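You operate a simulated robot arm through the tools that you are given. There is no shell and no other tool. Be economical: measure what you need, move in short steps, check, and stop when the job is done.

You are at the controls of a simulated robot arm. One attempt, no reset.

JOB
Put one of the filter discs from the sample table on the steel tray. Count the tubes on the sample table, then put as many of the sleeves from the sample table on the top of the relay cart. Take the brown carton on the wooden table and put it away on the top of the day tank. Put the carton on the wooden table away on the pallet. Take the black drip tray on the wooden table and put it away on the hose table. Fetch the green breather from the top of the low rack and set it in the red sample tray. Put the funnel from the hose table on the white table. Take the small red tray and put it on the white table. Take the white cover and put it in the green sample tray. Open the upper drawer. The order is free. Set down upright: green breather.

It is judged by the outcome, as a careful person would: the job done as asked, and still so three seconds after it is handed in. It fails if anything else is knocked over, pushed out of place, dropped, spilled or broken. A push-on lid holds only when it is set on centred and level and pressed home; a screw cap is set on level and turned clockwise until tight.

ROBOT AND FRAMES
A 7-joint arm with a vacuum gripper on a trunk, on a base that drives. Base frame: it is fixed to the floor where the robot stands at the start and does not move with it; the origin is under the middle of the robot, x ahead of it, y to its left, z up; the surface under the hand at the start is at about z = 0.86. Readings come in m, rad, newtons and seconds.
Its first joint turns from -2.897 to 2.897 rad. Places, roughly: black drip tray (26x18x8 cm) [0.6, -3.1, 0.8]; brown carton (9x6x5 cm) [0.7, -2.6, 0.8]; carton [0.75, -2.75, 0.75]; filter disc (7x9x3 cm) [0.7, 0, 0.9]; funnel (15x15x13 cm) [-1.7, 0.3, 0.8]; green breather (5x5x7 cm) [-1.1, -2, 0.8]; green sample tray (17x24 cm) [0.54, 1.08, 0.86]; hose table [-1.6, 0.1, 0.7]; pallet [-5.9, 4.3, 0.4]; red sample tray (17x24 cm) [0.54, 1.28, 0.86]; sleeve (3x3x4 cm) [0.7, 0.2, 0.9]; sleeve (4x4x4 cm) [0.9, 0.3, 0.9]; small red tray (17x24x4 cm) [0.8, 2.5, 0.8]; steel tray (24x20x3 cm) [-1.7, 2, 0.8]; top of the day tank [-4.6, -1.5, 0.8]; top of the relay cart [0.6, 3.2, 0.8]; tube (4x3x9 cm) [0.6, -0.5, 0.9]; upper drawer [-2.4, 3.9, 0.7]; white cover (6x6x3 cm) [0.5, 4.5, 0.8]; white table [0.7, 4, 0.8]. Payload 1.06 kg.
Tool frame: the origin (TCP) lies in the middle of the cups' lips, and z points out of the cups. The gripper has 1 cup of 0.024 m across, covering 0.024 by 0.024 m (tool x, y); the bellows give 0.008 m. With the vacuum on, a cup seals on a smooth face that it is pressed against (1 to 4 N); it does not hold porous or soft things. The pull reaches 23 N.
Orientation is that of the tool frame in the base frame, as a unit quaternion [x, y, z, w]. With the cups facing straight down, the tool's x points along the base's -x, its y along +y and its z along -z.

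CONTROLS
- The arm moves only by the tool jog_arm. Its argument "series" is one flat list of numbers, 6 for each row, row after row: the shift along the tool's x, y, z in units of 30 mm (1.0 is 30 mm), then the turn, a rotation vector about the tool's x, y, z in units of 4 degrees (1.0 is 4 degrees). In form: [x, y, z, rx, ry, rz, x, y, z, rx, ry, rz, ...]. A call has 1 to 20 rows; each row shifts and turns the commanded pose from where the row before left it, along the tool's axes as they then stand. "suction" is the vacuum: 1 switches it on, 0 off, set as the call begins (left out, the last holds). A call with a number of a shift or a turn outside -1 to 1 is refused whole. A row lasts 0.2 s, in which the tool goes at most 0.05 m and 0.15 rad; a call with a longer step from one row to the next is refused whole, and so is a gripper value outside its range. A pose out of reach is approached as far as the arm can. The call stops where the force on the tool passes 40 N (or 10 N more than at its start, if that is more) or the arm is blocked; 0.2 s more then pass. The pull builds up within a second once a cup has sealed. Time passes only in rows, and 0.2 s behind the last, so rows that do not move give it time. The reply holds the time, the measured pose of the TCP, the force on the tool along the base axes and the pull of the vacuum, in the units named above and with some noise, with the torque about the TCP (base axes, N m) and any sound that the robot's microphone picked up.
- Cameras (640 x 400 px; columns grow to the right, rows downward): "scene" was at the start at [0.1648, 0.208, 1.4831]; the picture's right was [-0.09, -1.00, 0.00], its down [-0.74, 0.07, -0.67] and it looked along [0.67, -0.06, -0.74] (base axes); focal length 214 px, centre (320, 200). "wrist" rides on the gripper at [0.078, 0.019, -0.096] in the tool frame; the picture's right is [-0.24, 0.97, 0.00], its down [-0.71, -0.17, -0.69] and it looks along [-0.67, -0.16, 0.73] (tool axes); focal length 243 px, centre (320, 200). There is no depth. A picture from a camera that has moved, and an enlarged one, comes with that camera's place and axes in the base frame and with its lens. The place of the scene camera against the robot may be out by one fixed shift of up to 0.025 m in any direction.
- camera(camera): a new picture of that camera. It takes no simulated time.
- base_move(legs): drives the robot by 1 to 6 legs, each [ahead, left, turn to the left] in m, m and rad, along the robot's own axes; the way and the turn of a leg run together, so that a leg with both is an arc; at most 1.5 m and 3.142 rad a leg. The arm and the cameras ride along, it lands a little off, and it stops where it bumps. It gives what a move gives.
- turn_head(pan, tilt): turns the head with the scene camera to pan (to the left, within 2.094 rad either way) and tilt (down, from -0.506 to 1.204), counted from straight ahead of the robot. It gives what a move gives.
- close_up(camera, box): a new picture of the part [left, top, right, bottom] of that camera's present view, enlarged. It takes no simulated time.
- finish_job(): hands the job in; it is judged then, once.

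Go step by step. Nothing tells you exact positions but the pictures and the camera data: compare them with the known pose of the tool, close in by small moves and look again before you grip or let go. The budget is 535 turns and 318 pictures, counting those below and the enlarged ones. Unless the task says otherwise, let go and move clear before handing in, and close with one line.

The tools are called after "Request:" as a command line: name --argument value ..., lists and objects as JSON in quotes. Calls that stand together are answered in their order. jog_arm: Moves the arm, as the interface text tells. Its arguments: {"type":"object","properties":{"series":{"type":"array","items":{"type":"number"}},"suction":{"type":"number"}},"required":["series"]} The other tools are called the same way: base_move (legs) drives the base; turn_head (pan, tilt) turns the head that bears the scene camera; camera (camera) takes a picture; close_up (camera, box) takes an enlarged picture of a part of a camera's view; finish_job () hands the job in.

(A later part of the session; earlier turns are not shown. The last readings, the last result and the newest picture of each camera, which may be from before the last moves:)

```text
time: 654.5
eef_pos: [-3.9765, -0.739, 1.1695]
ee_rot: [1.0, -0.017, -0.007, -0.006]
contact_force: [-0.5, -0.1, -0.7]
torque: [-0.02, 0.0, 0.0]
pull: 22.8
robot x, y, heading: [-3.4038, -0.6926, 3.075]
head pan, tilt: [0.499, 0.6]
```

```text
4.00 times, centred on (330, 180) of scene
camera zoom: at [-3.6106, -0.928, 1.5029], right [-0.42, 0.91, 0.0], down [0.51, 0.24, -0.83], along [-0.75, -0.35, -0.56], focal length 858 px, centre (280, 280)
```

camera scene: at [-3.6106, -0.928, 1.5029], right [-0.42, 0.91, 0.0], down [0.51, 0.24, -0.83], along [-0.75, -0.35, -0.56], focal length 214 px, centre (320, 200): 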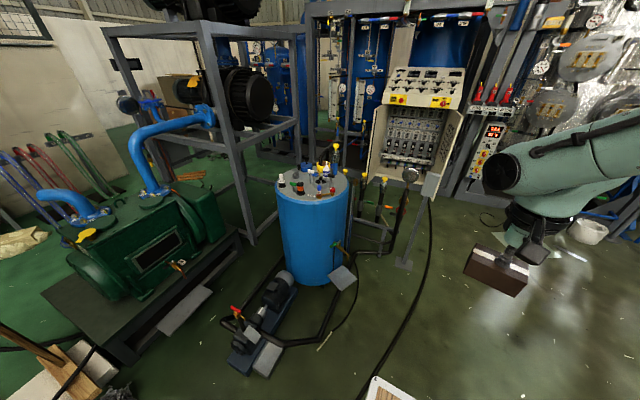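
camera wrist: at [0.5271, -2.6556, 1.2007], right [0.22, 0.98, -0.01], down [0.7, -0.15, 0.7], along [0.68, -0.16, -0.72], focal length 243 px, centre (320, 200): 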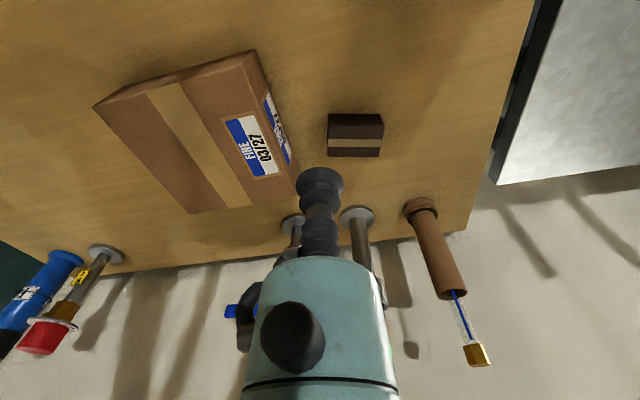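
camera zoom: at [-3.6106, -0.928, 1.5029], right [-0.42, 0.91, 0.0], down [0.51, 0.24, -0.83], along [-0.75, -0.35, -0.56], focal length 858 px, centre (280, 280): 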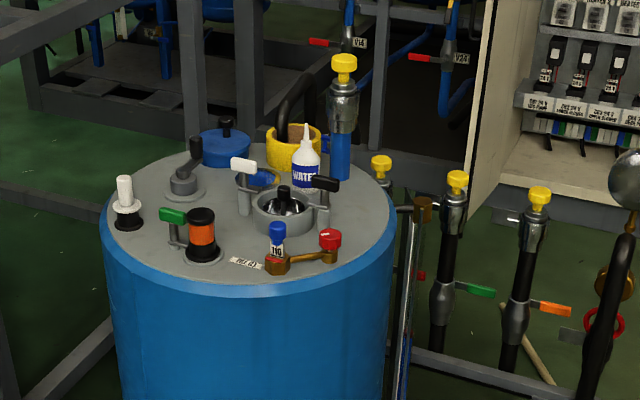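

Request:
jog_arm --series '[0, 0, -1, 0, 0, 0, 0, 0, -1, 0, 0, 0, 0, 0, -1, 0, 0, 0]'

Request:
base_move --legs '[[0, 0.0, 1.633], [0, -0.95, 0]]'

Request:
turn_head --pan -0.1 --tilt 0.8

Request:
camera --camera "scene"

Request:
camera --camera "wrist"

```text
time: 655.3
eef_pos: [-3.9767, -0.739, 1.2595]
ee_rot: [1.0, -0.015, -0.007, -0.005]
contact_force: [0.5, -0.8, -0.1]
torque: [-0.01, -0.06, 0.01]
pull: 22.8
robot x, y, heading: [-3.4065, -0.6945, 3.083]
head pan, tilt: [0.499, 0.6]
```

```text
time: 664.2
eef_pos: [-4.2677, -1.2569, 1.2616]
ee_rot: [0.7, 0.714, -0.009, 0.001]
contact_force: [0.0, -0.8, -1.4]
torque: [0.01, -0.03, -0.03]
pull: 23.2
robot x, y, heading: [-4.342, -0.6868, -1.58]
head pan, tilt: [0.499, 0.6]
```

```text
time: 665.2
eef_pos: [-4.2673, -1.2586, 1.2613]
ee_rot: [0.7, 0.714, -0.009, 0.001]
contact_force: [-0.7, -0.8, -0.9]
torque: [0.01, 0.0, -0.03]
pull: 22.5
robot x, y, heading: [-4.3428, -0.6904, -1.577]
head pan, tilt: [-0.099, 0.799]
```

```text
123 pictures are left
camera scene: at [-4.1567, -0.8655, 1.4861], right [-0.99, 0.11, 0.0], down [0.08, 0.71, -0.7], along [-0.07, -0.69, -0.72], focal length 214 px, centre (320, 200)
```

scene: 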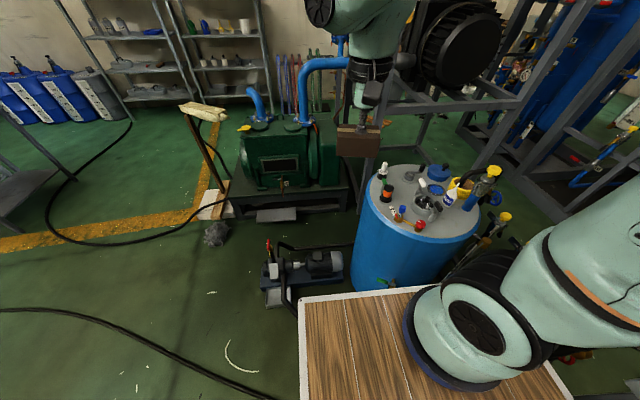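

```text
122 pictures are left
camera wrist: at [-4.248, -1.1783, 1.3539], right [0.98, -0.22, -0.01], down [-0.15, -0.7, 0.7], along [-0.16, -0.68, -0.72], focal length 243 px, centre (320, 200)
```

wrist: 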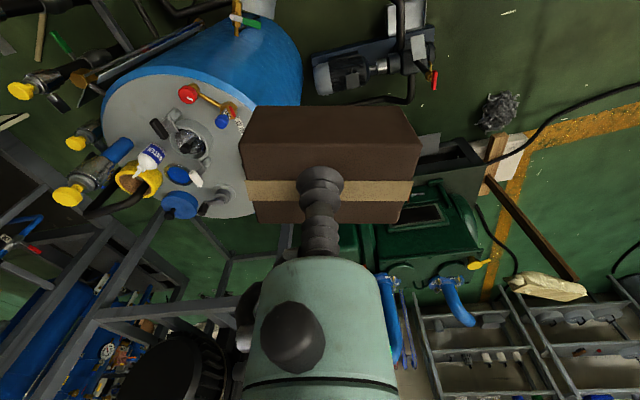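

Request:
close_up --camera "scene" --box '[350, 150, 510, 260]'

Request:
close_up --camera "wrist" --box '[80, 60, 320, 240]'

```text
3.64 times, centred on (430, 205) of scene
camera zoom: at [-4.1567, -0.8655, 1.4861], right [-0.99, 0.11, 0.0], down [0.08, 0.71, -0.7], along [-0.07, -0.69, -0.72], focal length 780 px, centre (-80, 182)
```

zoom: 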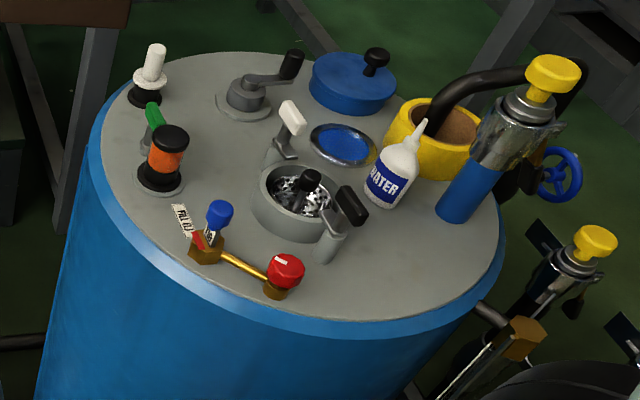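

```text
2.22 times, centred on (200, 150) of wrist
camera zoom: at [-4.248, -1.1783, 1.3539], right [0.98, -0.22, -0.01], down [-0.15, -0.7, 0.7], along [-0.16, -0.68, -0.72], focal length 539 px, centre (587, 311)
```

zoom: 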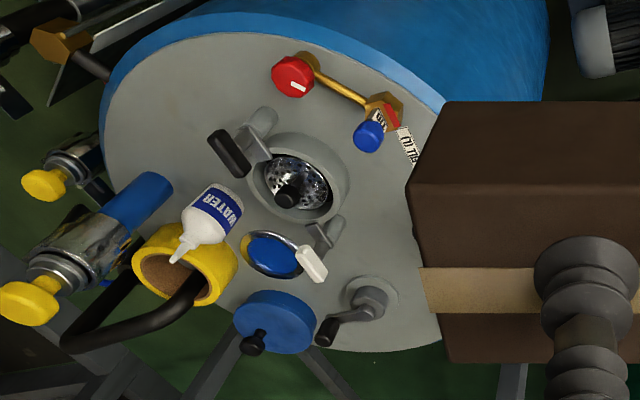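

Request:
jog_arm --series '[-0.1, -1, 0, 0, 0, 0, -0.1, -1, 0, 0, 0, 0, -0.1, -1, 0, 0, 0, 0, -0.1, -1, 0, 0, 0, 0, -0.1, -1, 0, 0, 0, 0, -0.1, -1, 0, 0, 0, 0, -0.1, -1, 0, 0, 0, 0, -0.1, -1, 0, 0, 0, 0, -0.1, -1, 0, 0, 0, 0, -0.1, -1, 0, 0, 0, 0, -0.1, -1, 0, 0, 0, 0, -0.1, -1, 0, 0, 0, 0, -0.1, -1, 0, 0, 0, 0, -0.1, -1, 0, 0, 0, 0, -0.1, -0.9, 0, 0, 0, 0]'

Request:
camera --camera "wrist"

Request:
camera --camera "scene"

```text
time: 668.4
eef_pos: [-4.7144, -1.309, 1.2684]
ee_rot: [0.7, 0.714, -0.009, 0.001]
contact_force: [0.2, 0.0, -1.4]
torque: [-0.01, 0.0, -0.02]
pull: 23.0
robot x, y, heading: [-4.3465, -0.6882, -1.579]
head pan, tilt: [-0.099, 0.799]
```

```text
119 pictures are left
camera wrist: at [-4.6938, -1.229, 1.3631], right [0.98, -0.22, -0.01], down [-0.15, -0.7, 0.7], along [-0.16, -0.68, -0.72], focal length 243 px, centre (320, 200)
```

wrist: 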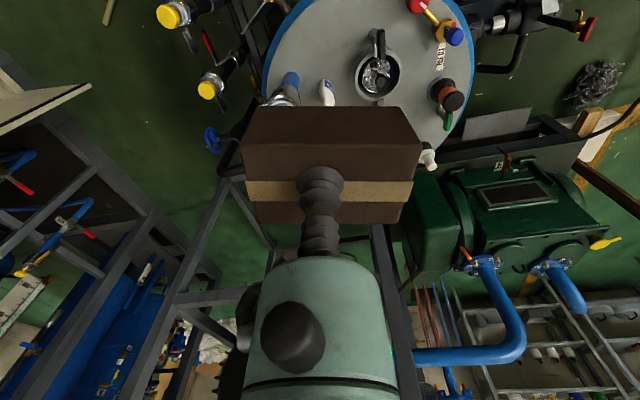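

```text
118 pictures are left
camera scene: at [-4.1565, -0.8653, 1.486], right [-0.99, 0.11, 0.0], down [0.08, 0.71, -0.7], along [-0.08, -0.69, -0.72], focal length 214 px, centre (320, 200)
```

scene: 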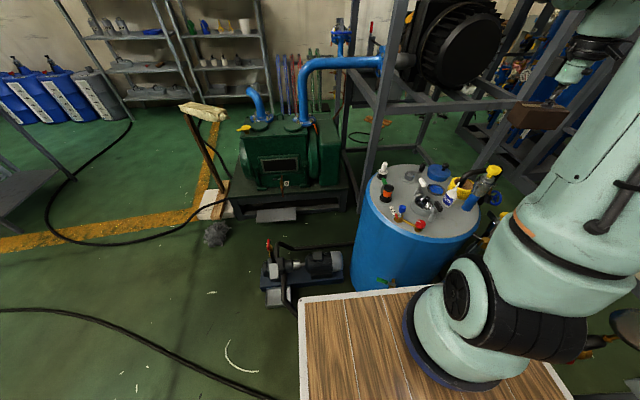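

Request:
close_up --camera "wrist" --box '[240, 0, 480, 130]'

```text
2.67 times, centred on (360, 65) of wrist
camera zoom: at [-4.6938, -1.229, 1.3631], right [0.98, -0.22, -0.01], down [-0.15, -0.7, 0.7], along [-0.16, -0.68, -0.72], focal length 647 px, centre (213, 560)
```

zoom: 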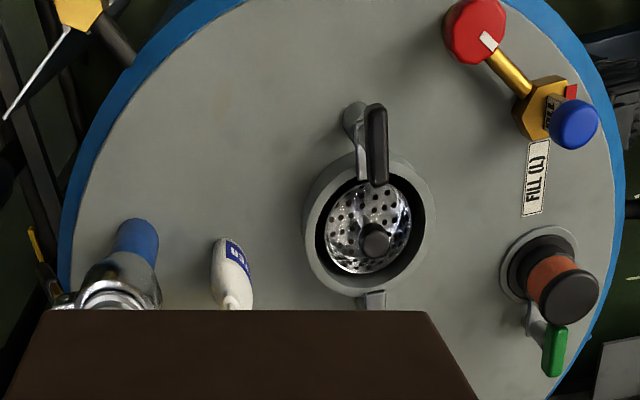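

Request:
jog_arm --series '[0, 0, 1, 0, 0, 0, 0, 0, 1, 0, 0, 0, 0, 0, 1, 0, 0, 0, 0, 0, 1, 0, 0, 0, 0, 0, 1, 0, 0, 0, 0, 0, 1, 0, 0, 0, 0, 0, 1, 0, 0, 0, 0, 0, 1, 0, 0, 0, 0, 0, 1, 0, 0, 0]'

Request:
camera --camera "wrist"

Request:
close_up --camera "scene" --box '[350, 100, 560, 260]'

```text
time: 670.4
eef_pos: [-4.7173, -1.3148, 0.9957]
ee_rot: [0.7, 0.714, -0.011, 0.001]
contact_force: [-0.2, 0.4, -1.0]
torque: [-0.01, 0.05, 0.01]
pull: 23.0
robot x, y, heading: [-4.3449, -0.691, -1.583]
head pan, tilt: [-0.099, 0.799]
```

```text
116 pictures are left
camera wrist: at [-4.6973, -1.2343, 1.0893], right [0.98, -0.22, -0.01], down [-0.15, -0.7, 0.7], along [-0.16, -0.68, -0.72], focal length 243 px, centre (320, 200)
```

wrist: 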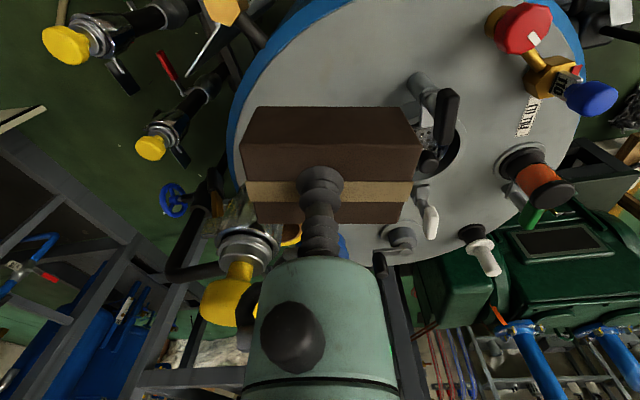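

```text
2.50 times, centred on (455, 180) of scene
camera zoom: at [-4.1566, -0.8652, 1.486], right [-0.99, 0.11, 0.0], down [0.08, 0.71, -0.7], along [-0.08, -0.69, -0.72], focal length 536 px, centre (-18, 250)
```

zoom: 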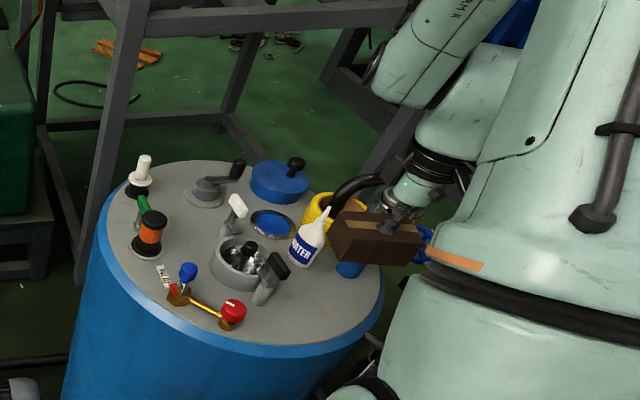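

Request:
jog_arm --series '[0, 0, 0.8, 0, 0, 0, 0, 0, 0.8, 0, 0, 0, 0, 0, 0.6, 0, 0, 0]'

Request:
close_up --camera "scene" --box '[350, 130, 530, 260]'

Request:
camera --camera "wrist"

```text
time: 671.2
eef_pos: [-4.714, -1.3138, 0.9286]
ee_rot: [0.7, 0.714, -0.01, 0.002]
contact_force: [-0.6, -0.2, -1.6]
torque: [0.02, 0.01, 0.0]
pull: 23.1
robot x, y, heading: [-4.3397, -0.6848, -1.577]
head pan, tilt: [-0.099, 0.799]
```

```text
3.08 times, centred on (440, 195) of scene
camera zoom: at [-4.1567, -0.8653, 1.486], right [-0.99, 0.11, 0.0], down [0.08, 0.71, -0.7], along [-0.08, -0.69, -0.72], focal length 660 px, centre (-49, 215)
```

zoom: 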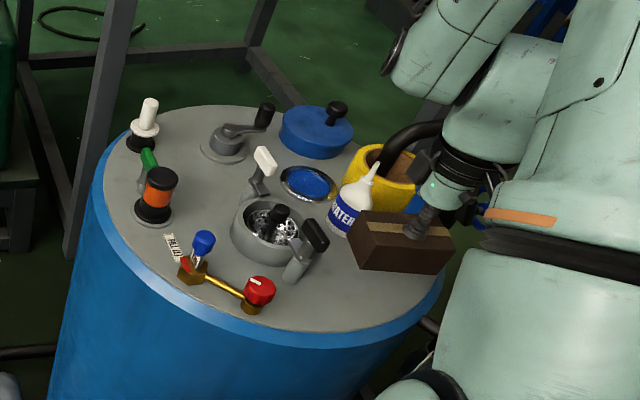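

```text
113 pictures are left
camera wrist: at [-4.6956, -1.2349, 1.0222], right [0.98, -0.22, -0.01], down [-0.15, -0.7, 0.7], along [-0.16, -0.68, -0.72], focal length 243 px, centre (320, 200)
```

wrist: 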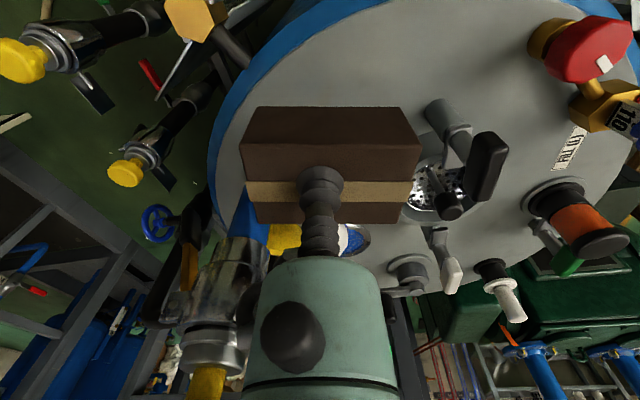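

Request:
jog_arm --series '[0.5, 0, 0, 0, 0, 0, 0, 0, 0.3, 0, 0, 0, 0, 0, 0.2, 0, 0, 0]'

Request:
jog_arm --series '[0, 0, 0.2, 0, 0, 0]'

Request:
jog_arm --series '[0, 0, 0.2, 0, 0, 0]'

Request:
jog_arm --series '[0, 0, 0.15, 0, 0, 0]'

Request:
jog_arm --series '[0, 0, 0.15, 0, 0, 0]'

```text
time: 672.0
eef_pos: [-4.7177, -1.3003, 0.9162]
ee_rot: [0.7, 0.714, -0.009, 0.002]
contact_force: [0.2, 0.1, -0.9]
torque: [0.02, 0.02, -0.05]
pull: 22.7
robot x, y, heading: [-4.3452, -0.6928, -1.58]
head pan, tilt: [-0.099, 0.799]
```

```text
time: 672.4
eef_pos: [-4.7181, -1.3007, 0.9105]
ee_rot: [0.7, 0.714, -0.009, 0.002]
contact_force: [0.9, -0.1, -2.0]
torque: [0.03, 0.02, -0.02]
pull: 23.0
robot x, y, heading: [-4.3437, -0.6884, -1.578]
head pan, tilt: [-0.099, 0.799]
```

```text
time: 672.8
eef_pos: [-4.7173, -1.3007, 0.9047]
ee_rot: [0.7, 0.714, -0.01, 0.0]
contact_force: [0.1, -0.5, -1.1]
torque: [0.0, 0.0, -0.03]
pull: 22.6
robot x, y, heading: [-4.3434, -0.6882, -1.578]
head pan, tilt: [-0.099, 0.799]
```

```text
time: 673.2
eef_pos: [-4.718, -1.302, 0.8992]
ee_rot: [0.7, 0.714, -0.009, 0.001]
contact_force: [0.1, -0.1, -1.2]
torque: [-0.01, 0.02, 0.03]
pull: 22.7
robot x, y, heading: [-4.3431, -0.6856, -1.579]
head pan, tilt: [-0.099, 0.799]
```

```text
time: 673.6
eef_pos: [-4.7177, -1.3026, 0.8945]
ee_rot: [0.7, 0.714, -0.008, 0.002]
contact_force: [0.6, 0.5, -0.7]
torque: [-0.02, -0.01, 0.03]
pull: 22.6
robot x, y, heading: [-4.3427, -0.6901, -1.576]
head pan, tilt: [-0.099, 0.799]
```

Request:
jog_arm --series '[0, 0, 0.2, 0, 0, 0]'

Request:
jog_arm --series '[0, 0, 0.15, 0, 0, 0]'

Request:
jog_arm --series '[0, 0, 0.15, 0, 0, 0]'

Request:
close_up --camera "scene" --box '[350, 130, 530, 260]'

```text
time: 674.0
eef_pos: [-4.7172, -1.3034, 0.8887]
ee_rot: [0.7, 0.714, -0.009, 0.001]
contact_force: [-0.7, -0.5, -1.0]
torque: [-0.01, -0.01, 0.04]
pull: 23.1
robot x, y, heading: [-4.3427, -0.6848, -1.577]
head pan, tilt: [-0.099, 0.799]
```

```text
time: 674.4
eef_pos: [-4.7163, -1.3018, 0.885]
ee_rot: [0.701, 0.713, -0.01, 0.002]
contact_force: [-0.1, 0.0, -0.9]
torque: [0.03, -0.02, -0.03]
pull: 22.6
robot x, y, heading: [-4.3434, -0.6874, -1.58]
head pan, tilt: [-0.099, 0.799]
```

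```text
time: 674.8
eef_pos: [-4.7159, -1.3011, 0.8809]
ee_rot: [0.7, 0.714, -0.01, 0.0]
contact_force: [0.4, -0.2, -0.9]
torque: [0.0, -0.03, 0.01]
pull: 23.2
robot x, y, heading: [-4.3466, -0.6907, -1.579]
head pan, tilt: [-0.099, 0.799]
```

```text
3.08 times, centred on (440, 195) of scene
camera zoom: at [-4.1568, -0.8655, 1.486], right [-0.99, 0.11, 0.0], down [0.08, 0.71, -0.7], along [-0.08, -0.69, -0.72], focal length 660 px, centre (-49, 215)
```

zoom: 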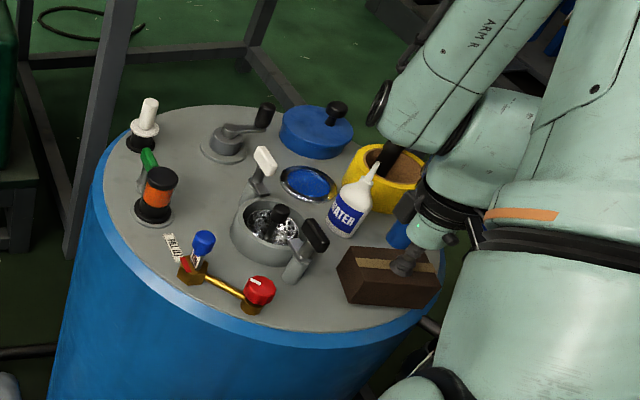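

Request:
jog_arm --series '[0, 0, 0.15, 0, 0, 0]'

Request:
jog_arm --series '[0, 0, 0.15, 0, 0, 0]'

Request:
jog_arm --series '[0, 0, 0.15, 0, 0, 0]'

Request:
jog_arm --series '[0, 0, 0.15, 0, 0, 0]'

Request:
jog_arm --series '[0, 0, 0.15, 0, 0, 0]'

```text
time: 675.2
eef_pos: [-4.7168, -1.3021, 0.875]
ee_rot: [0.701, 0.713, -0.009, 0.001]
contact_force: [0.1, 0.2, -0.2]
torque: [0.02, 0.01, 0.0]
pull: 22.8
robot x, y, heading: [-4.343, -0.6911, -1.582]
head pan, tilt: [-0.099, 0.799]
```

```text
time: 675.6
eef_pos: [-4.7175, -1.3012, 0.8719]
ee_rot: [0.701, 0.714, -0.01, 0.002]
contact_force: [-0.4, 0.0, -0.2]
torque: [-0.01, 0.01, 0.02]
pull: 23.0
robot x, y, heading: [-4.3453, -0.6862, -1.581]
head pan, tilt: [-0.099, 0.799]
```

```text
time: 676.0
eef_pos: [-4.7179, -1.3034, 0.8659]
ee_rot: [0.7, 0.714, -0.009, 0.002]
contact_force: [4.4, -1.9, 14.5]
torque: [0.09, -0.05, 0.0]
pull: 23.0
robot x, y, heading: [-4.3425, -0.6902, -1.579]
head pan, tilt: [-0.099, 0.799]
```

```text
time: 676.4
eef_pos: [-4.7185, -1.3021, 0.861]
ee_rot: [0.7, 0.714, -0.011, 0.003]
contact_force: [4.0, -9.2, 19.0]
torque: [0.17, -0.05, -0.06]
pull: 23.0
robot x, y, heading: [-4.3428, -0.6864, -1.579]
head pan, tilt: [-0.099, 0.799]
```

```text
time: 676.8
eef_pos: [-4.7189, -1.3029, 0.8601]
ee_rot: [0.701, 0.714, -0.011, 0.002]
contact_force: [6.3, 3.4, 21.1]
torque: [0.02, 0.03, 0.01]
pull: 22.4
robot x, y, heading: [-4.347, -0.6902, -1.583]
head pan, tilt: [-0.099, 0.799]
stopped in row 1: the force on the tool passed its limit at 45 N (the readings are from after the stop); the commanded pose is now the measured one
```

Request:
jog_arm --series '[0, 0, -0.1, 0, 0, 0, 0, 0, 0, 0, 0, 0, 0, 0, 0, 0, 0, 0, 0, 0, 0, 0, 0, 0, 0, 0, -0.1, 0, 0, 0, 0, 0, -0.2, 0, 0, 0, 0, 0, -0.6, 0, 0, 0, 0, 0, -1, 0, 0, 0, 0, 0, -1, 0, 0, 0, 0, 0, -1, 0, 0, 0, 0, 0, -1, 0, 0, 0, 0, 0, -1, 0, 0, 0, 0, 0, -1, 0, 0, 0, 0, 0, -1, 0, 0, 0, 0, 0, -1, 0, 0, 0, 0, 0, -1, 0, 0, 0, 0, 0, -1, 0, 0, 0, 0, 0, -1, 0, 0, 0, 0, 0, -1, 0, 0, 0]' --suction 0

Request:
close_up --camera "scene" --box '[350, 130, 530, 260]'

```text
time: 680.8
eef_pos: [-4.7136, -1.2971, 1.2488]
ee_rot: [0.7, 0.714, -0.012, 0.002]
contact_force: [-0.2, -0.8, 0.4]
torque: [0.02, 0.02, 0.02]
pull: 0.0
robot x, y, heading: [-4.3439, -0.6835, -1.58]
head pan, tilt: [-0.099, 0.799]
```

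```text
3.08 times, centred on (440, 195) of scene
camera zoom: at [-4.1569, -0.8658, 1.486], right [-0.99, 0.11, 0.0], down [0.08, 0.71, -0.7], along [-0.08, -0.69, -0.72], focal length 660 px, centre (-49, 215)
```

zoom: 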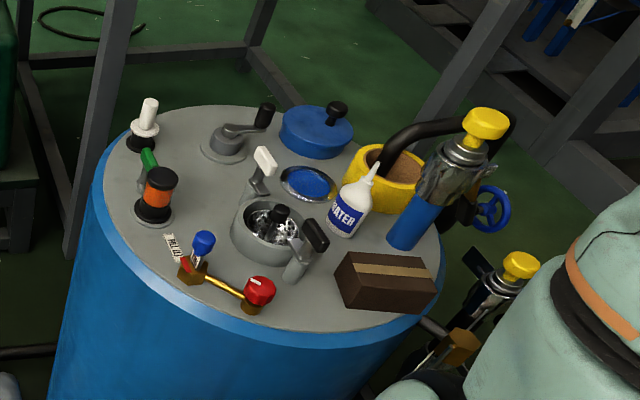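

Request:
jog_arm --series '[0, 1, 0, 0, 0, 0, 0, 1, 0, 0, 0, 0, 0, 1, 0, 0, 0, 0, 0, 1, 0, 0, 0, 0, 0, 1, 0, 0, 0, 0, 0, 1, 0, 0, 0, 0, 0, 1, 0, 0, 0, 0, 0, 1, 0, 0, 0, 0, 0, 1, 0, 0, 0, 0, 0, 1, 0, 0, 0, 0, 0, 1, 0, 0, 0, 0, 0, 1, 0, 0, 0, 0]'

Request:
base_move --legs '[[0, 0.9, 0], [0, 0, 1.58]]'

Request:
turn_head --pan 2.0 --tilt 0.35

Request:
camera --camera "scene"

```text
time: 683.4
eef_pos: [-4.3526, -1.2879, 1.2432]
ee_rot: [0.701, 0.713, -0.011, 0.001]
contact_force: [-0.2, 0.7, 0.2]
torque: [0.0, -0.01, 0.01]
pull: 0.0
robot x, y, heading: [-4.343, -0.6903, -1.581]
head pan, tilt: [-0.099, 0.799]
```

```text
time: 692.0
eef_pos: [-2.8429, -0.6677, 1.2439]
ee_rot: [-0.032, 0.999, -0.007, 0.009]
contact_force: [-0.6, -0.8, -0.2]
torque: [-0.01, 0.01, 0.0]
pull: 0.1
robot x, y, heading: [-3.4407, -0.6886, 0.037]
head pan, tilt: [-0.099, 0.799]
```

```text
time: 694.0
eef_pos: [-2.8427, -0.668, 1.2441]
ee_rot: [-0.032, 0.999, -0.006, 0.009]
contact_force: [0.2, 0.6, -0.8]
torque: [-0.01, 0.0, -0.01]
pull: 0.0
robot x, y, heading: [-3.4408, -0.6871, 0.035]
head pan, tilt: [2.0, 0.351]
```

```text
110 pictures are left
camera scene: at [-3.4053, -0.3842, 1.5257], right [0.89, 0.45, 0.0], down [0.15, -0.31, -0.94], along [-0.42, 0.84, -0.34], focal length 214 px, centre (320, 200)
```

scene: 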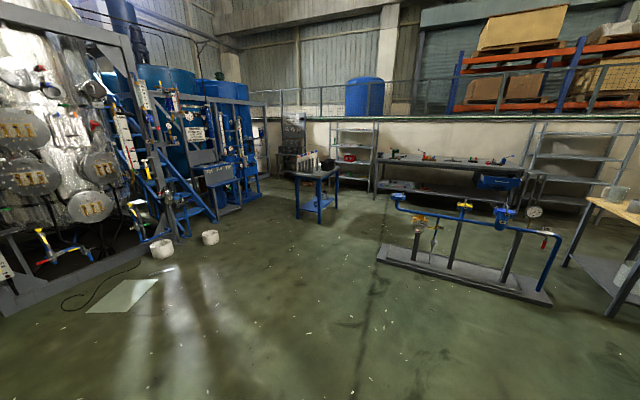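

Request:
close_up --camera "scene" --box '[230, 90, 430, 230]'

```text
2.86 times, centred on (330, 160) of scene
camera zoom: at [-3.4053, -0.3842, 1.5257], right [0.89, 0.45, 0.0], down [0.15, -0.31, -0.94], along [-0.42, 0.84, -0.34], focal length 613 px, centre (291, 314)
```

zoom: 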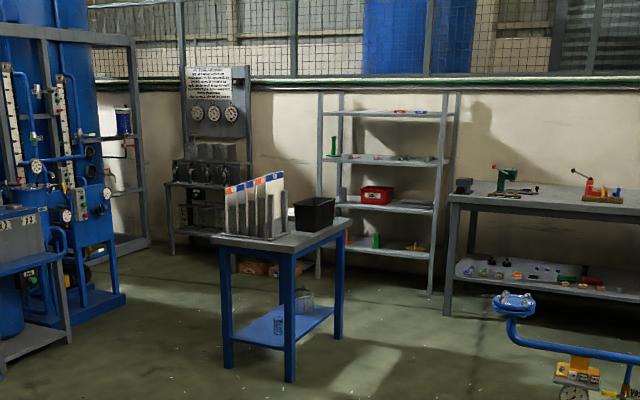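

Request:
base_move --legs '[[1.4, -0.15, -0.035], [1.4, -0.1, 0], [0.22, -0.1, 0]]'

Request:
turn_head --pan 0 --tilt 0.7

```text
time: 708.8
eef_pos: [0.1374, -1.0505, 1.2428]
ee_rot: [-0.014, 1.0, -0.007, 0.008]
contact_force: [0.7, -0.1, 0.0]
torque: [-0.01, 0.0, -0.03]
pull: 0.0
robot x, y, heading: [-0.4635, -1.0506, 0.0]
head pan, tilt: [2.0, 0.351]
```

```text
time: 710.7
eef_pos: [0.1378, -1.0506, 1.2446]
ee_rot: [-0.013, 1.0, -0.006, 0.009]
contact_force: [0.2, 0.3, -0.3]
torque: [-0.02, -0.01, -0.03]
pull: 0.1
robot x, y, heading: [-0.4657, -1.0465, -0.002]
head pan, tilt: [0.0, 0.7]
```

Request:
base_move --legs '[[0.1, 0, 0.002], [0, -0.9, 0], [0, -0.9, 0]]'

Request:
camera --camera "scene"

```text
time: 720.5
eef_pos: [0.2427, -2.8486, 1.2446]
ee_rot: [-0.015, 1.0, -0.007, 0.009]
contact_force: [-0.7, -0.3, -0.4]
torque: [0.02, 0.03, 0.0]
pull: 0.0
robot x, y, heading: [-0.3569, -2.8463, 0.001]
head pan, tilt: [0.0, 0.7]
```

```text
108 pictures are left
camera scene: at [-0.1863, -2.6307, 1.4943], right [0.0, -1.0, 0.0], down [-0.64, 0.0, -0.76], along [0.76, 0.0, -0.64], focal length 214 px, centre (320, 200)
```

scene: 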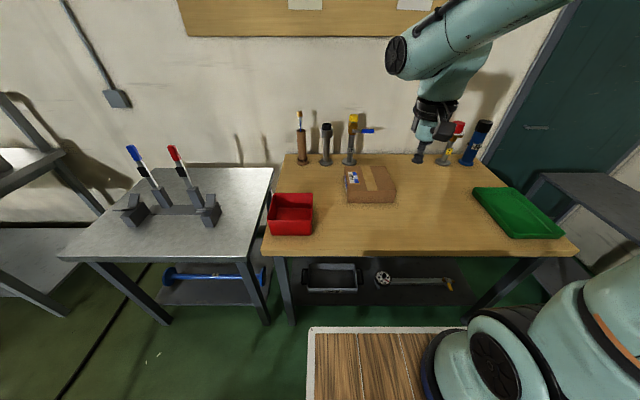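

Request:
base_move --legs '[[0.22, 0, 0]]'

Request:
jog_arm --series '[-1, 0, 0.5, 0, 0, 0, -1, 0, 1, 0, 0, 0, -0.5, 0, 1, 0, 0, 0]'

Request:
camera --camera "wrist"

```text
time: 722.3
eef_pos: [0.471, -2.8491, 1.244]
ee_rot: [-0.014, 1.0, -0.007, 0.009]
contact_force: [0.4, 0.2, -0.2]
torque: [-0.02, -0.01, 0.01]
pull: 0.1
robot x, y, heading: [-0.1242, -2.847, 0.0]
head pan, tilt: [0.0, 0.7]
```

```text
time: 723.1
eef_pos: [0.5476, -2.8479, 1.1704]
ee_rot: [-0.016, 1.0, -0.007, 0.009]
contact_force: [0.5, 0.7, 0.4]
torque: [-0.01, 0.01, 0.0]
pull: 0.0
robot x, y, heading: [-0.1306, -2.847, -0.0]
head pan, tilt: [0.0, 0.7]
```

```text
107 pictures are left
camera wrist: at [0.4667, -2.8297, 1.2639], right [0.21, 0.98, -0.01], down [0.7, -0.14, 0.7], along [0.68, -0.15, -0.71], focal length 243 px, centre (320, 200)
```

wrist: 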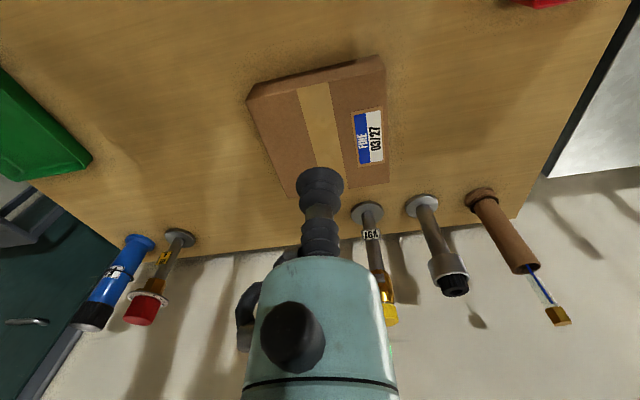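

Request:
jog_arm --series '[-1, -0.2, 0.5, 0, 0, 0, -1, -0.2, 0.5, 0, 0, 0, -1, -0.2, 1, 0, 0, 0, -1, -0.2, 1, 0, 0, 0, -0.6, 0, 1, 0, 0, 0, 0, 0, 1, 0, 0, 0, 0, 0, 1, 0, 0, 0]'

Request:
close_up --camera "wrist" --box '[120, 0, 520, 200]'

Request:
close_up --camera "scene" --box '[260, 120, 460, 260]'

```text
time: 724.7
eef_pos: [0.6862, -2.8699, 0.9903]
ee_rot: [-0.015, 1.0, -0.007, 0.009]
contact_force: [0.0, 0.6, 0.4]
torque: [0.02, 0.0, -0.01]
pull: 0.0
robot x, y, heading: [-0.1284, -2.8447, 0.004]
head pan, tilt: [0.0, 0.7]
```

```text
1.60 times, centred on (320, 100) of wrist
camera zoom: at [0.6067, -2.8523, 1.0839], right [0.21, 0.98, -0.01], down [0.7, -0.14, 0.7], along [0.68, -0.15, -0.71], focal length 388 px, centre (320, 360)
```

zoom: 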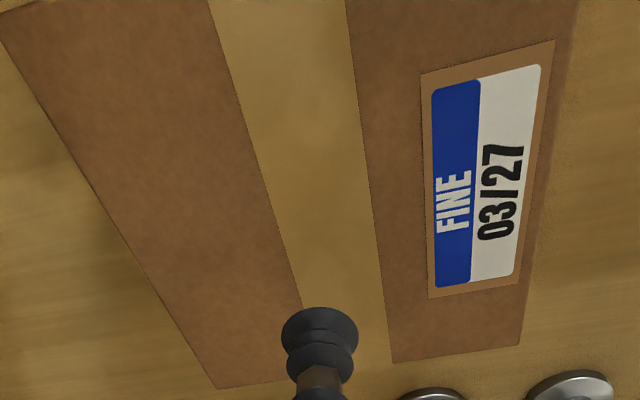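

```text
2.86 times, centred on (360, 190) of scene
camera zoom: at [0.0413, -2.6306, 1.4943], right [0.0, -1.0, 0.0], down [-0.64, 0.0, -0.77], along [0.77, 0.0, -0.64], focal length 613 px, centre (206, 229)
```

zoom: 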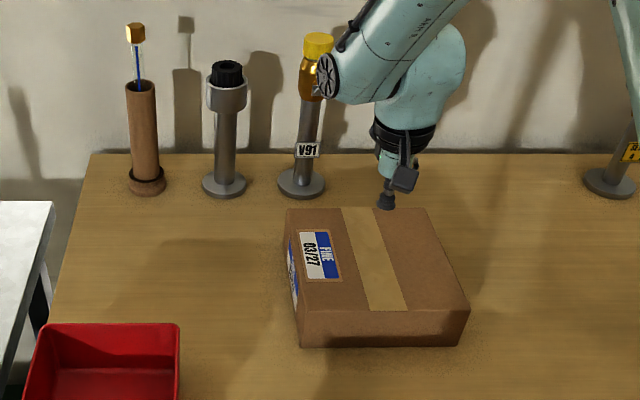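

Request:
jog_arm --series '[-0.6, 0, 0.7, 0, 0, 0, 0, 0, 1, 0, 0, 0, 0, 0, 0.8, 0, 0, 0, 0, 0, 0.3, 0, 0, 0]' --suction 1

Request:
jog_arm --series '[0, 0, 0.2, 0, 0, 0, 0, 0, 0, 0, 0, 0]'

Request:
jog_arm --series '[0, 0, 0.2, 0, 0, 0, 0, 0, 0, 0, 0, 0]'

Request:
jog_arm --series '[0, 0, 0.15, 0, 0, 0, 0, 0, 0, 0, 0, 0]'

```text
time: 725.7
eef_pos: [0.7069, -2.8719, 0.9068]
ee_rot: [-0.015, 1.0, -0.007, 0.009]
contact_force: [0.3, -0.9, 0.6]
torque: [-0.02, 0.02, -0.02]
pull: 0.0
robot x, y, heading: [-0.1306, -2.8477, 0.002]
head pan, tilt: [0.0, 0.7]
```

```text
time: 726.3
eef_pos: [0.7079, -2.8719, 0.9021]
ee_rot: [-0.015, 1.0, -0.006, 0.009]
contact_force: [-0.3, 0.3, 0.4]
torque: [0.0, 0.0, 0.01]
pull: 0.1
robot x, y, heading: [-0.127, -2.8492, -0.001]
head pan, tilt: [0.0, 0.7]
```

```text
time: 726.9
eef_pos: [0.7074, -2.8727, 0.8955]
ee_rot: [-0.015, 1.0, -0.007, 0.009]
contact_force: [-3.3, -1.5, 2.5]
torque: [0.07, 0.02, 0.07]
pull: 22.7
robot x, y, heading: [-0.1339, -2.849, 0.001]
head pan, tilt: [0.0, 0.7]
```

```text
time: 727.5
eef_pos: [0.7081, -2.8717, 0.8912]
ee_rot: [-0.015, 1.0, -0.007, 0.01]
contact_force: [-0.2, -3.9, 13.1]
torque: [0.06, 0.05, -0.03]
pull: 22.4
robot x, y, heading: [-0.1292, -2.8465, -0.002]
head pan, tilt: [0.0, 0.7]
```

Request:
jog_arm --series '[0, 0, -0.4, 0, 0, 0, 0, 0, -0.6, 0, 0, 0, 0, 0, -0.8, 0, 0, 0, 0, 0, -1, 0, 0, 0, 0, 0, -1, 0, 0, 0, 0, 0, -1, 0, 0, 0, 0, 0, -1, 0, 0, 0, 0, 0, -1, 0, 0, 0, 0, 0, -1, 0, 0, 0, 0, 0, -1, 0, 0, 0, 0, 0, -1, 0, 0, 0, 0, 0, -1, 0, 0, 0, 1, 0, 0, 0, 0, 0, 1, 0, 0, 0, 0, 0, 1, 0, 0, 0, 0, 0]'

Request:
camera --camera "scene"

```text
time: 730.7
eef_pos: [0.6115, -2.8699, 1.2143]
ee_rot: [-0.015, 1.0, -0.007, 0.008]
contact_force: [0.0, 0.2, -7.5]
torque: [-0.01, -0.07, -0.01]
pull: 22.4
robot x, y, heading: [-0.129, -2.8465, 0.003]
head pan, tilt: [0.0, 0.7]
```

```text
104 pictures are left
camera scene: at [0.0423, -2.6305, 1.4942], right [0.0, -1.0, 0.0], down [-0.64, 0.0, -0.76], along [0.76, 0.0, -0.64], focal length 214 px, centre (320, 200)
```

scene: 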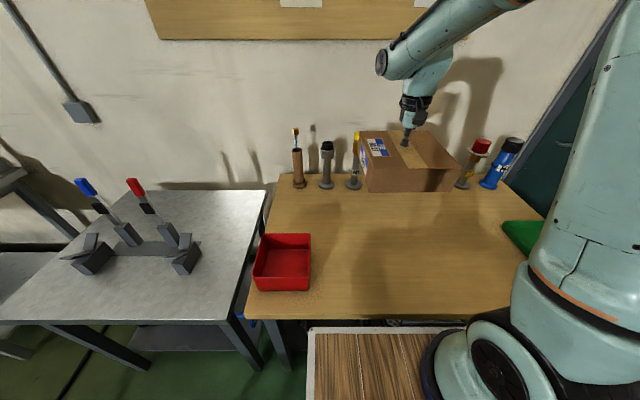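

Request:
jog_arm --series '[1, 0, 0, 0, 0, 0, 1, 0, 0, 0, 0, 0, 1, 0, 0, 0, 0, 0, 1, 0, 0, 0, 0, 0]'

Request:
base_move --legs '[[-0.23, 0, 0], [0, 0.9, 0], [0, 0.9, 0], [0, 0, 3.14]]'

```text
time: 731.7
eef_pos: [0.4944, -2.8718, 1.2141]
ee_rot: [-0.014, 1.0, -0.007, 0.007]
contact_force: [0.3, 0.1, -7.6]
torque: [0.01, -0.08, 0.01]
pull: 22.6
robot x, y, heading: [-0.1322, -2.8464, 0.003]
head pan, tilt: [0.0, 0.7]
```

```text
time: 749.3
eef_pos: [-0.9854, -0.9977, 1.2121]
ee_rot: [1.0, -0.003, -0.008, -0.006]
contact_force: [-0.4, 0.6, -7.6]
torque: [0.04, 0.07, 0.03]
pull: 23.0
robot x, y, heading: [-0.3634, -1.0456, 3.109]
head pan, tilt: [0.0, 0.7]
```

Request:
base_move --legs '[[1.4, 0, 0.02], [1.4, 0, 0], [0.3, 0, 0]]'

Request:
turn_head --pan -1.0 --tilt 0.4

Request:
camera --camera "scene"

```text
time: 764.5
eef_pos: [-4.0885, -0.9628, 1.2134]
ee_rot: [1.0, 0.023, -0.008, -0.007]
contact_force: [-0.3, 0.8, -7.1]
torque: [0.04, 0.07, 0.0]
pull: 22.3
robot x, y, heading: [-3.4625, -0.9762, -3.119]
head pan, tilt: [0.0, 0.7]
```

```text
time: 765.8
eef_pos: [-4.0875, -0.9626, 1.2143]
ee_rot: [1.0, 0.024, -0.009, -0.007]
contact_force: [-0.1, 0.0, -8.0]
torque: [0.01, 0.07, 0.0]
pull: 22.9
robot x, y, heading: [-3.4647, -0.9811, -3.119]
head pan, tilt: [-1.0, 0.4]
```

```text
103 pictures are left
camera scene: at [-3.6251, -1.1082, 1.5211], right [0.83, 0.56, 0.0], down [0.22, -0.32, -0.92], along [-0.51, 0.77, -0.39], focal length 214 px, centre (320, 200)
```

scene: 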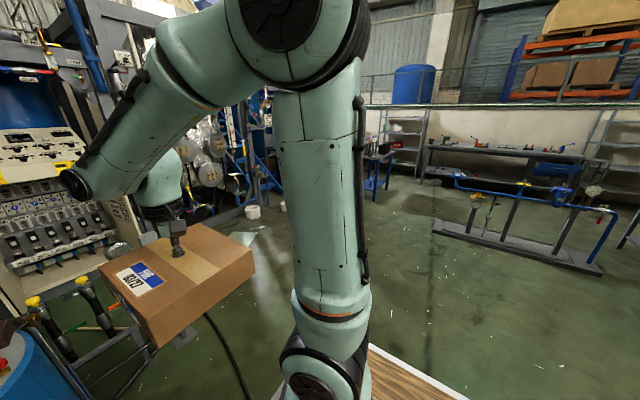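

Request:
base_move --legs '[[0, 0, -1.593], [1.15, 0.8, 0], [1.2, 0.05, 0]]'

Request:
turn_head --pan 0.35 --tilt 0.4

Request:
camera --camera "scene"

```text
time: 782.4
eef_pos: [-4.3131, 2.0161, 1.2151]
ee_rot: [0.734, -0.679, -0.001, -0.01]
contact_force: [0.5, -0.7, -7.3]
torque: [0.08, -0.02, 0.03]
pull: 23.1
robot x, y, heading: [-4.3068, 1.3893, 1.62]
head pan, tilt: [-1.0, 0.4]
```

```text
time: 783.9
eef_pos: [-4.3123, 2.0155, 1.2125]
ee_rot: [0.734, -0.679, -0.001, -0.011]
contact_force: [-0.1, -0.3, -6.9]
torque: [0.06, 0.02, -0.01]
pull: 22.8
robot x, y, heading: [-4.31, 1.3912, 1.617]
head pan, tilt: [0.351, 0.4]
```

```text
102 pictures are left
camera scene: at [-4.5729, 1.5718, 1.5211], right [0.92, 0.39, 0.0], down [0.15, -0.36, -0.92], along [-0.36, 0.85, -0.39], focal length 214 px, centre (320, 200)
```

scene: 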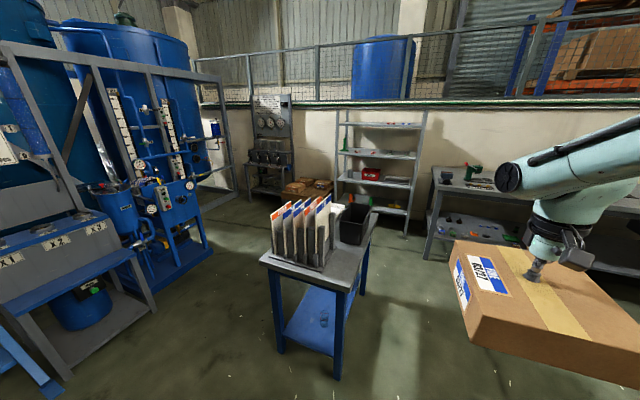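

Request:
close_up --camera "scene" --box '[220, 140, 380, 240]'

```text
4.00 times, centred on (300, 190) of scene
camera zoom: at [-4.5729, 1.5718, 1.5211], right [0.92, 0.39, 0.0], down [0.15, -0.36, -0.92], along [-0.36, 0.85, -0.39], focal length 858 px, centre (400, 240)
```

zoom: 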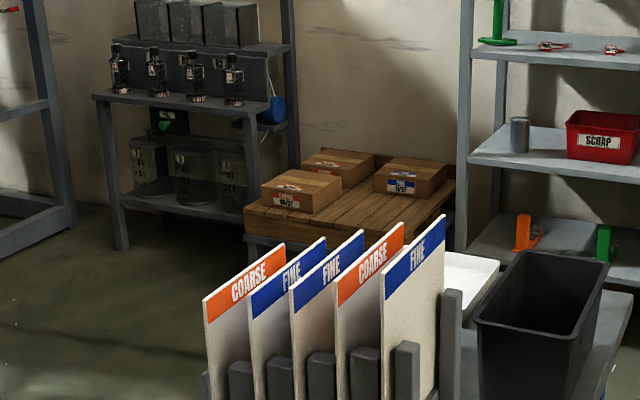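

Request:
base_move --legs '[[0, 0, -0.048], [0, 1.42, 0]]'

Request:
turn_head --pan 0.0 --tilt 0.5

Request:
camera --camera "scene"

```text
time: 789.7
eef_pos: [-5.4383, 2.0139, 1.2126]
ee_rot: [0.717, -0.697, -0.001, -0.01]
contact_force: [-0.8, -0.2, -6.1]
torque: [0.08, -0.01, 0.05]
pull: 22.8
robot x, y, heading: [-5.4673, 1.3915, 1.576]
head pan, tilt: [0.351, 0.4]
stopped in leg 2: the robot was blocked; the commanded pose is now the measured one
```

```text
time: 790.5
eef_pos: [-5.4381, 2.0135, 1.2147]
ee_rot: [0.717, -0.697, 0.0, -0.011]
contact_force: [-0.9, -0.9, -7.5]
torque: [0.08, -0.04, 0.0]
pull: 23.2
robot x, y, heading: [-5.4642, 1.3856, 1.573]
head pan, tilt: [0.0, 0.499]
```

```text
100 pictures are left
camera scene: at [-5.6883, 1.5856, 1.512], right [1.0, 0.0, 0.0], down [0.0, -0.48, -0.88], along [0.0, 0.88, -0.48], focal length 214 px, centre (320, 200)
```

scene: 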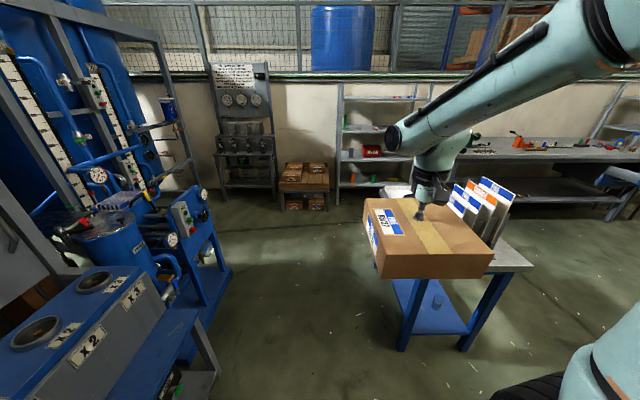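

Request:
base_move --legs '[[0, -0.06, 0], [0.45, 0, 0]]'

Request:
turn_head --pan 1.5 --tilt 0.7

Request:
camera --camera "scene"

```text
time: 793.8
eef_pos: [-5.3833, 2.4642, 1.2128]
ee_rot: [0.718, -0.695, -0.001, -0.011]
contact_force: [1.1, 0.9, -7.5]
torque: [-0.02, 0.01, 0.01]
pull: 23.2
robot x, y, heading: [-5.4062, 1.8385, 1.574]
head pan, tilt: [0.0, 0.499]
```

```text
time: 795.4
eef_pos: [-5.3838, 2.4636, 1.2141]
ee_rot: [0.719, -0.695, -0.001, -0.011]
contact_force: [-1.0, -0.1, -6.8]
torque: [0.1, -0.07, 0.02]
pull: 23.1
robot x, y, heading: [-5.4102, 1.841, 1.573]
head pan, tilt: [1.499, 0.7]
```

```text
99 pictures are left
camera scene: at [-5.7168, 1.9504, 1.4943], right [0.07, 1.0, 0.0], down [0.64, -0.04, -0.77], along [-0.76, 0.05, -0.64], focal length 214 px, centre (320, 200)
```

scene: 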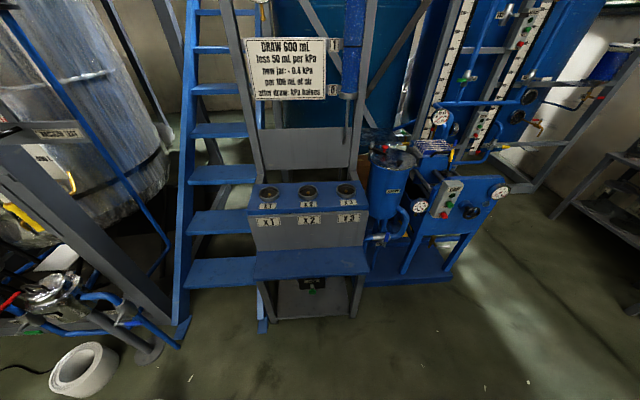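

Request:
base_move --legs '[[0, 0.13, 0], [0.2, 0.2, 0], [0.4, 0, 0]]'

Request:
turn_head --pan 0.0 --tilt 0.6

Request:
camera --camera "scene"

```text
time: 800.3
eef_pos: [-5.6958, 3.0527, 1.2133]
ee_rot: [0.71, -0.704, -0.002, -0.01]
contact_force: [-1.5, 0.5, -7.0]
torque: [0.08, -0.06, -0.01]
pull: 22.6
robot x, y, heading: [-5.7326, 2.4298, 1.557]
head pan, tilt: [1.499, 0.7]
```

```text
time: 801.9
eef_pos: [-5.6943, 3.0529, 1.2144]
ee_rot: [0.711, -0.703, -0.001, -0.01]
contact_force: [-0.2, 0.7, -6.9]
torque: [0.05, 0.0, -0.01]
pull: 22.5
robot x, y, heading: [-5.7356, 2.4277, 1.551]
head pan, tilt: [0.0, 0.6]
```

```text
98 pictures are left
camera scene: at [-5.9539, 2.6266, 1.5029], right [1.0, -0.02, 0.0], down [-0.01, -0.57, -0.82], along [0.01, 0.82, -0.57], focal length 214 px, centre (320, 200)
```

scene: 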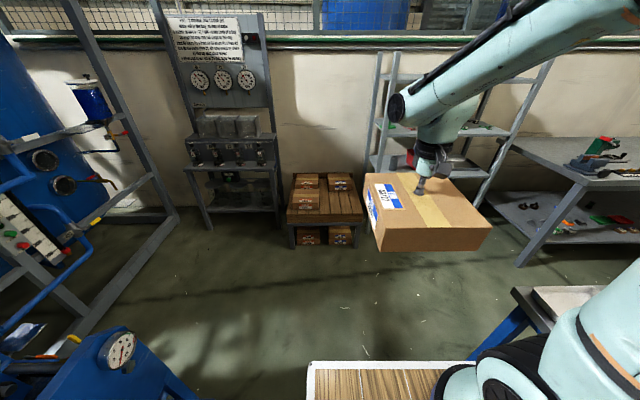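

Request:
base_move --legs '[[0.9, 0, 0.015]]'

Request:
turn_head --pan 0.0 --tilt 0.9

Request:
camera --camera "scene"

Request:
camera --camera "wrist"

```text
time: 806.6
eef_pos: [-5.6772, 3.9391, 1.2123]
ee_rot: [0.71, -0.704, 0.0, -0.01]
contact_force: [-0.4, 0.9, -7.4]
torque: [0.05, -0.06, -0.01]
pull: 23.1
robot x, y, heading: [-5.7179, 3.315, 1.553]
head pan, tilt: [0.0, 0.6]
```

```text
time: 807.4
eef_pos: [-5.6768, 3.9386, 1.2141]
ee_rot: [0.71, -0.704, 0.0, -0.011]
contact_force: [-0.5, 0.0, -6.1]
torque: [0.1, -0.03, -0.02]
pull: 22.9
robot x, y, heading: [-5.717, 3.3134, 1.549]
head pan, tilt: [0.0, 0.901]
```

```text
97 pictures are left
camera scene: at [-5.9375, 3.5007, 1.4782], right [1.0, -0.02, 0.0], down [-0.02, -0.78, -0.62], along [0.01, 0.62, -0.78], focal length 214 px, centre (320, 200)
```

scene: 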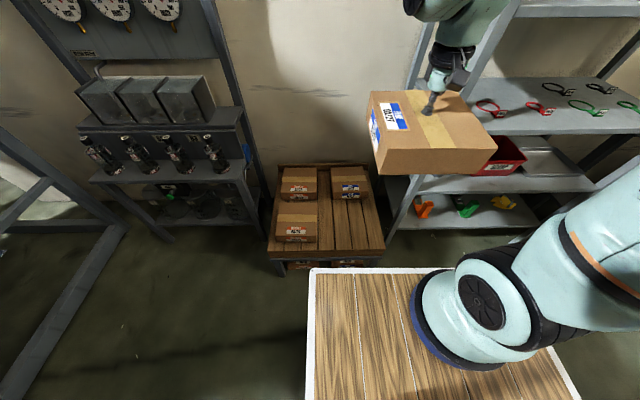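

```text
96 pictures are left
camera wrist: at [-5.6963, 3.8581, 1.3066], right [-0.97, 0.23, -0.01], down [0.16, 0.7, 0.7], along [0.17, 0.68, -0.72], focal length 243 px, centre (320, 200)
```

wrist: 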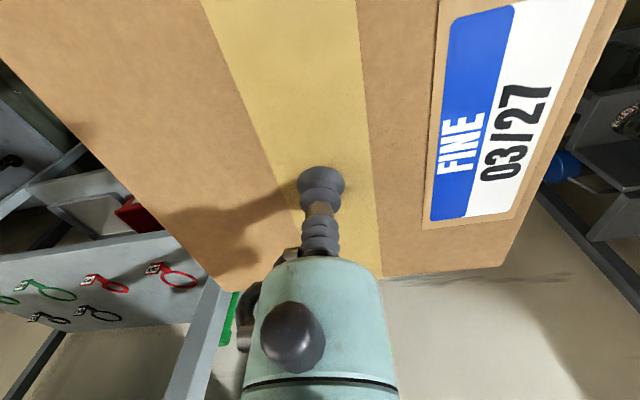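

Request:
base_move --legs '[[0.18, 0, 0.02]]'

Request:
camera --camera "scene"

```text
time: 808.9
eef_pos: [-5.6871, 4.1181, 1.2129]
ee_rot: [0.716, -0.698, -0.001, -0.01]
contact_force: [-0.4, 0.9, -6.4]
torque: [0.04, -0.03, -0.02]
pull: 23.1
robot x, y, heading: [-5.7162, 3.4925, 1.57]
head pan, tilt: [0.0, 0.901]
```

```text
95 pictures are left
camera scene: at [-5.9388, 3.6757, 1.4781], right [1.0, 0.0, 0.0], down [0.0, -0.78, -0.62], along [0.0, 0.62, -0.78], focal length 214 px, centre (320, 200)
```

scene: 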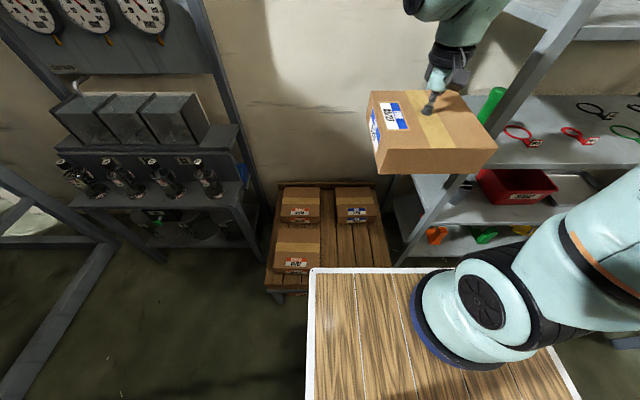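

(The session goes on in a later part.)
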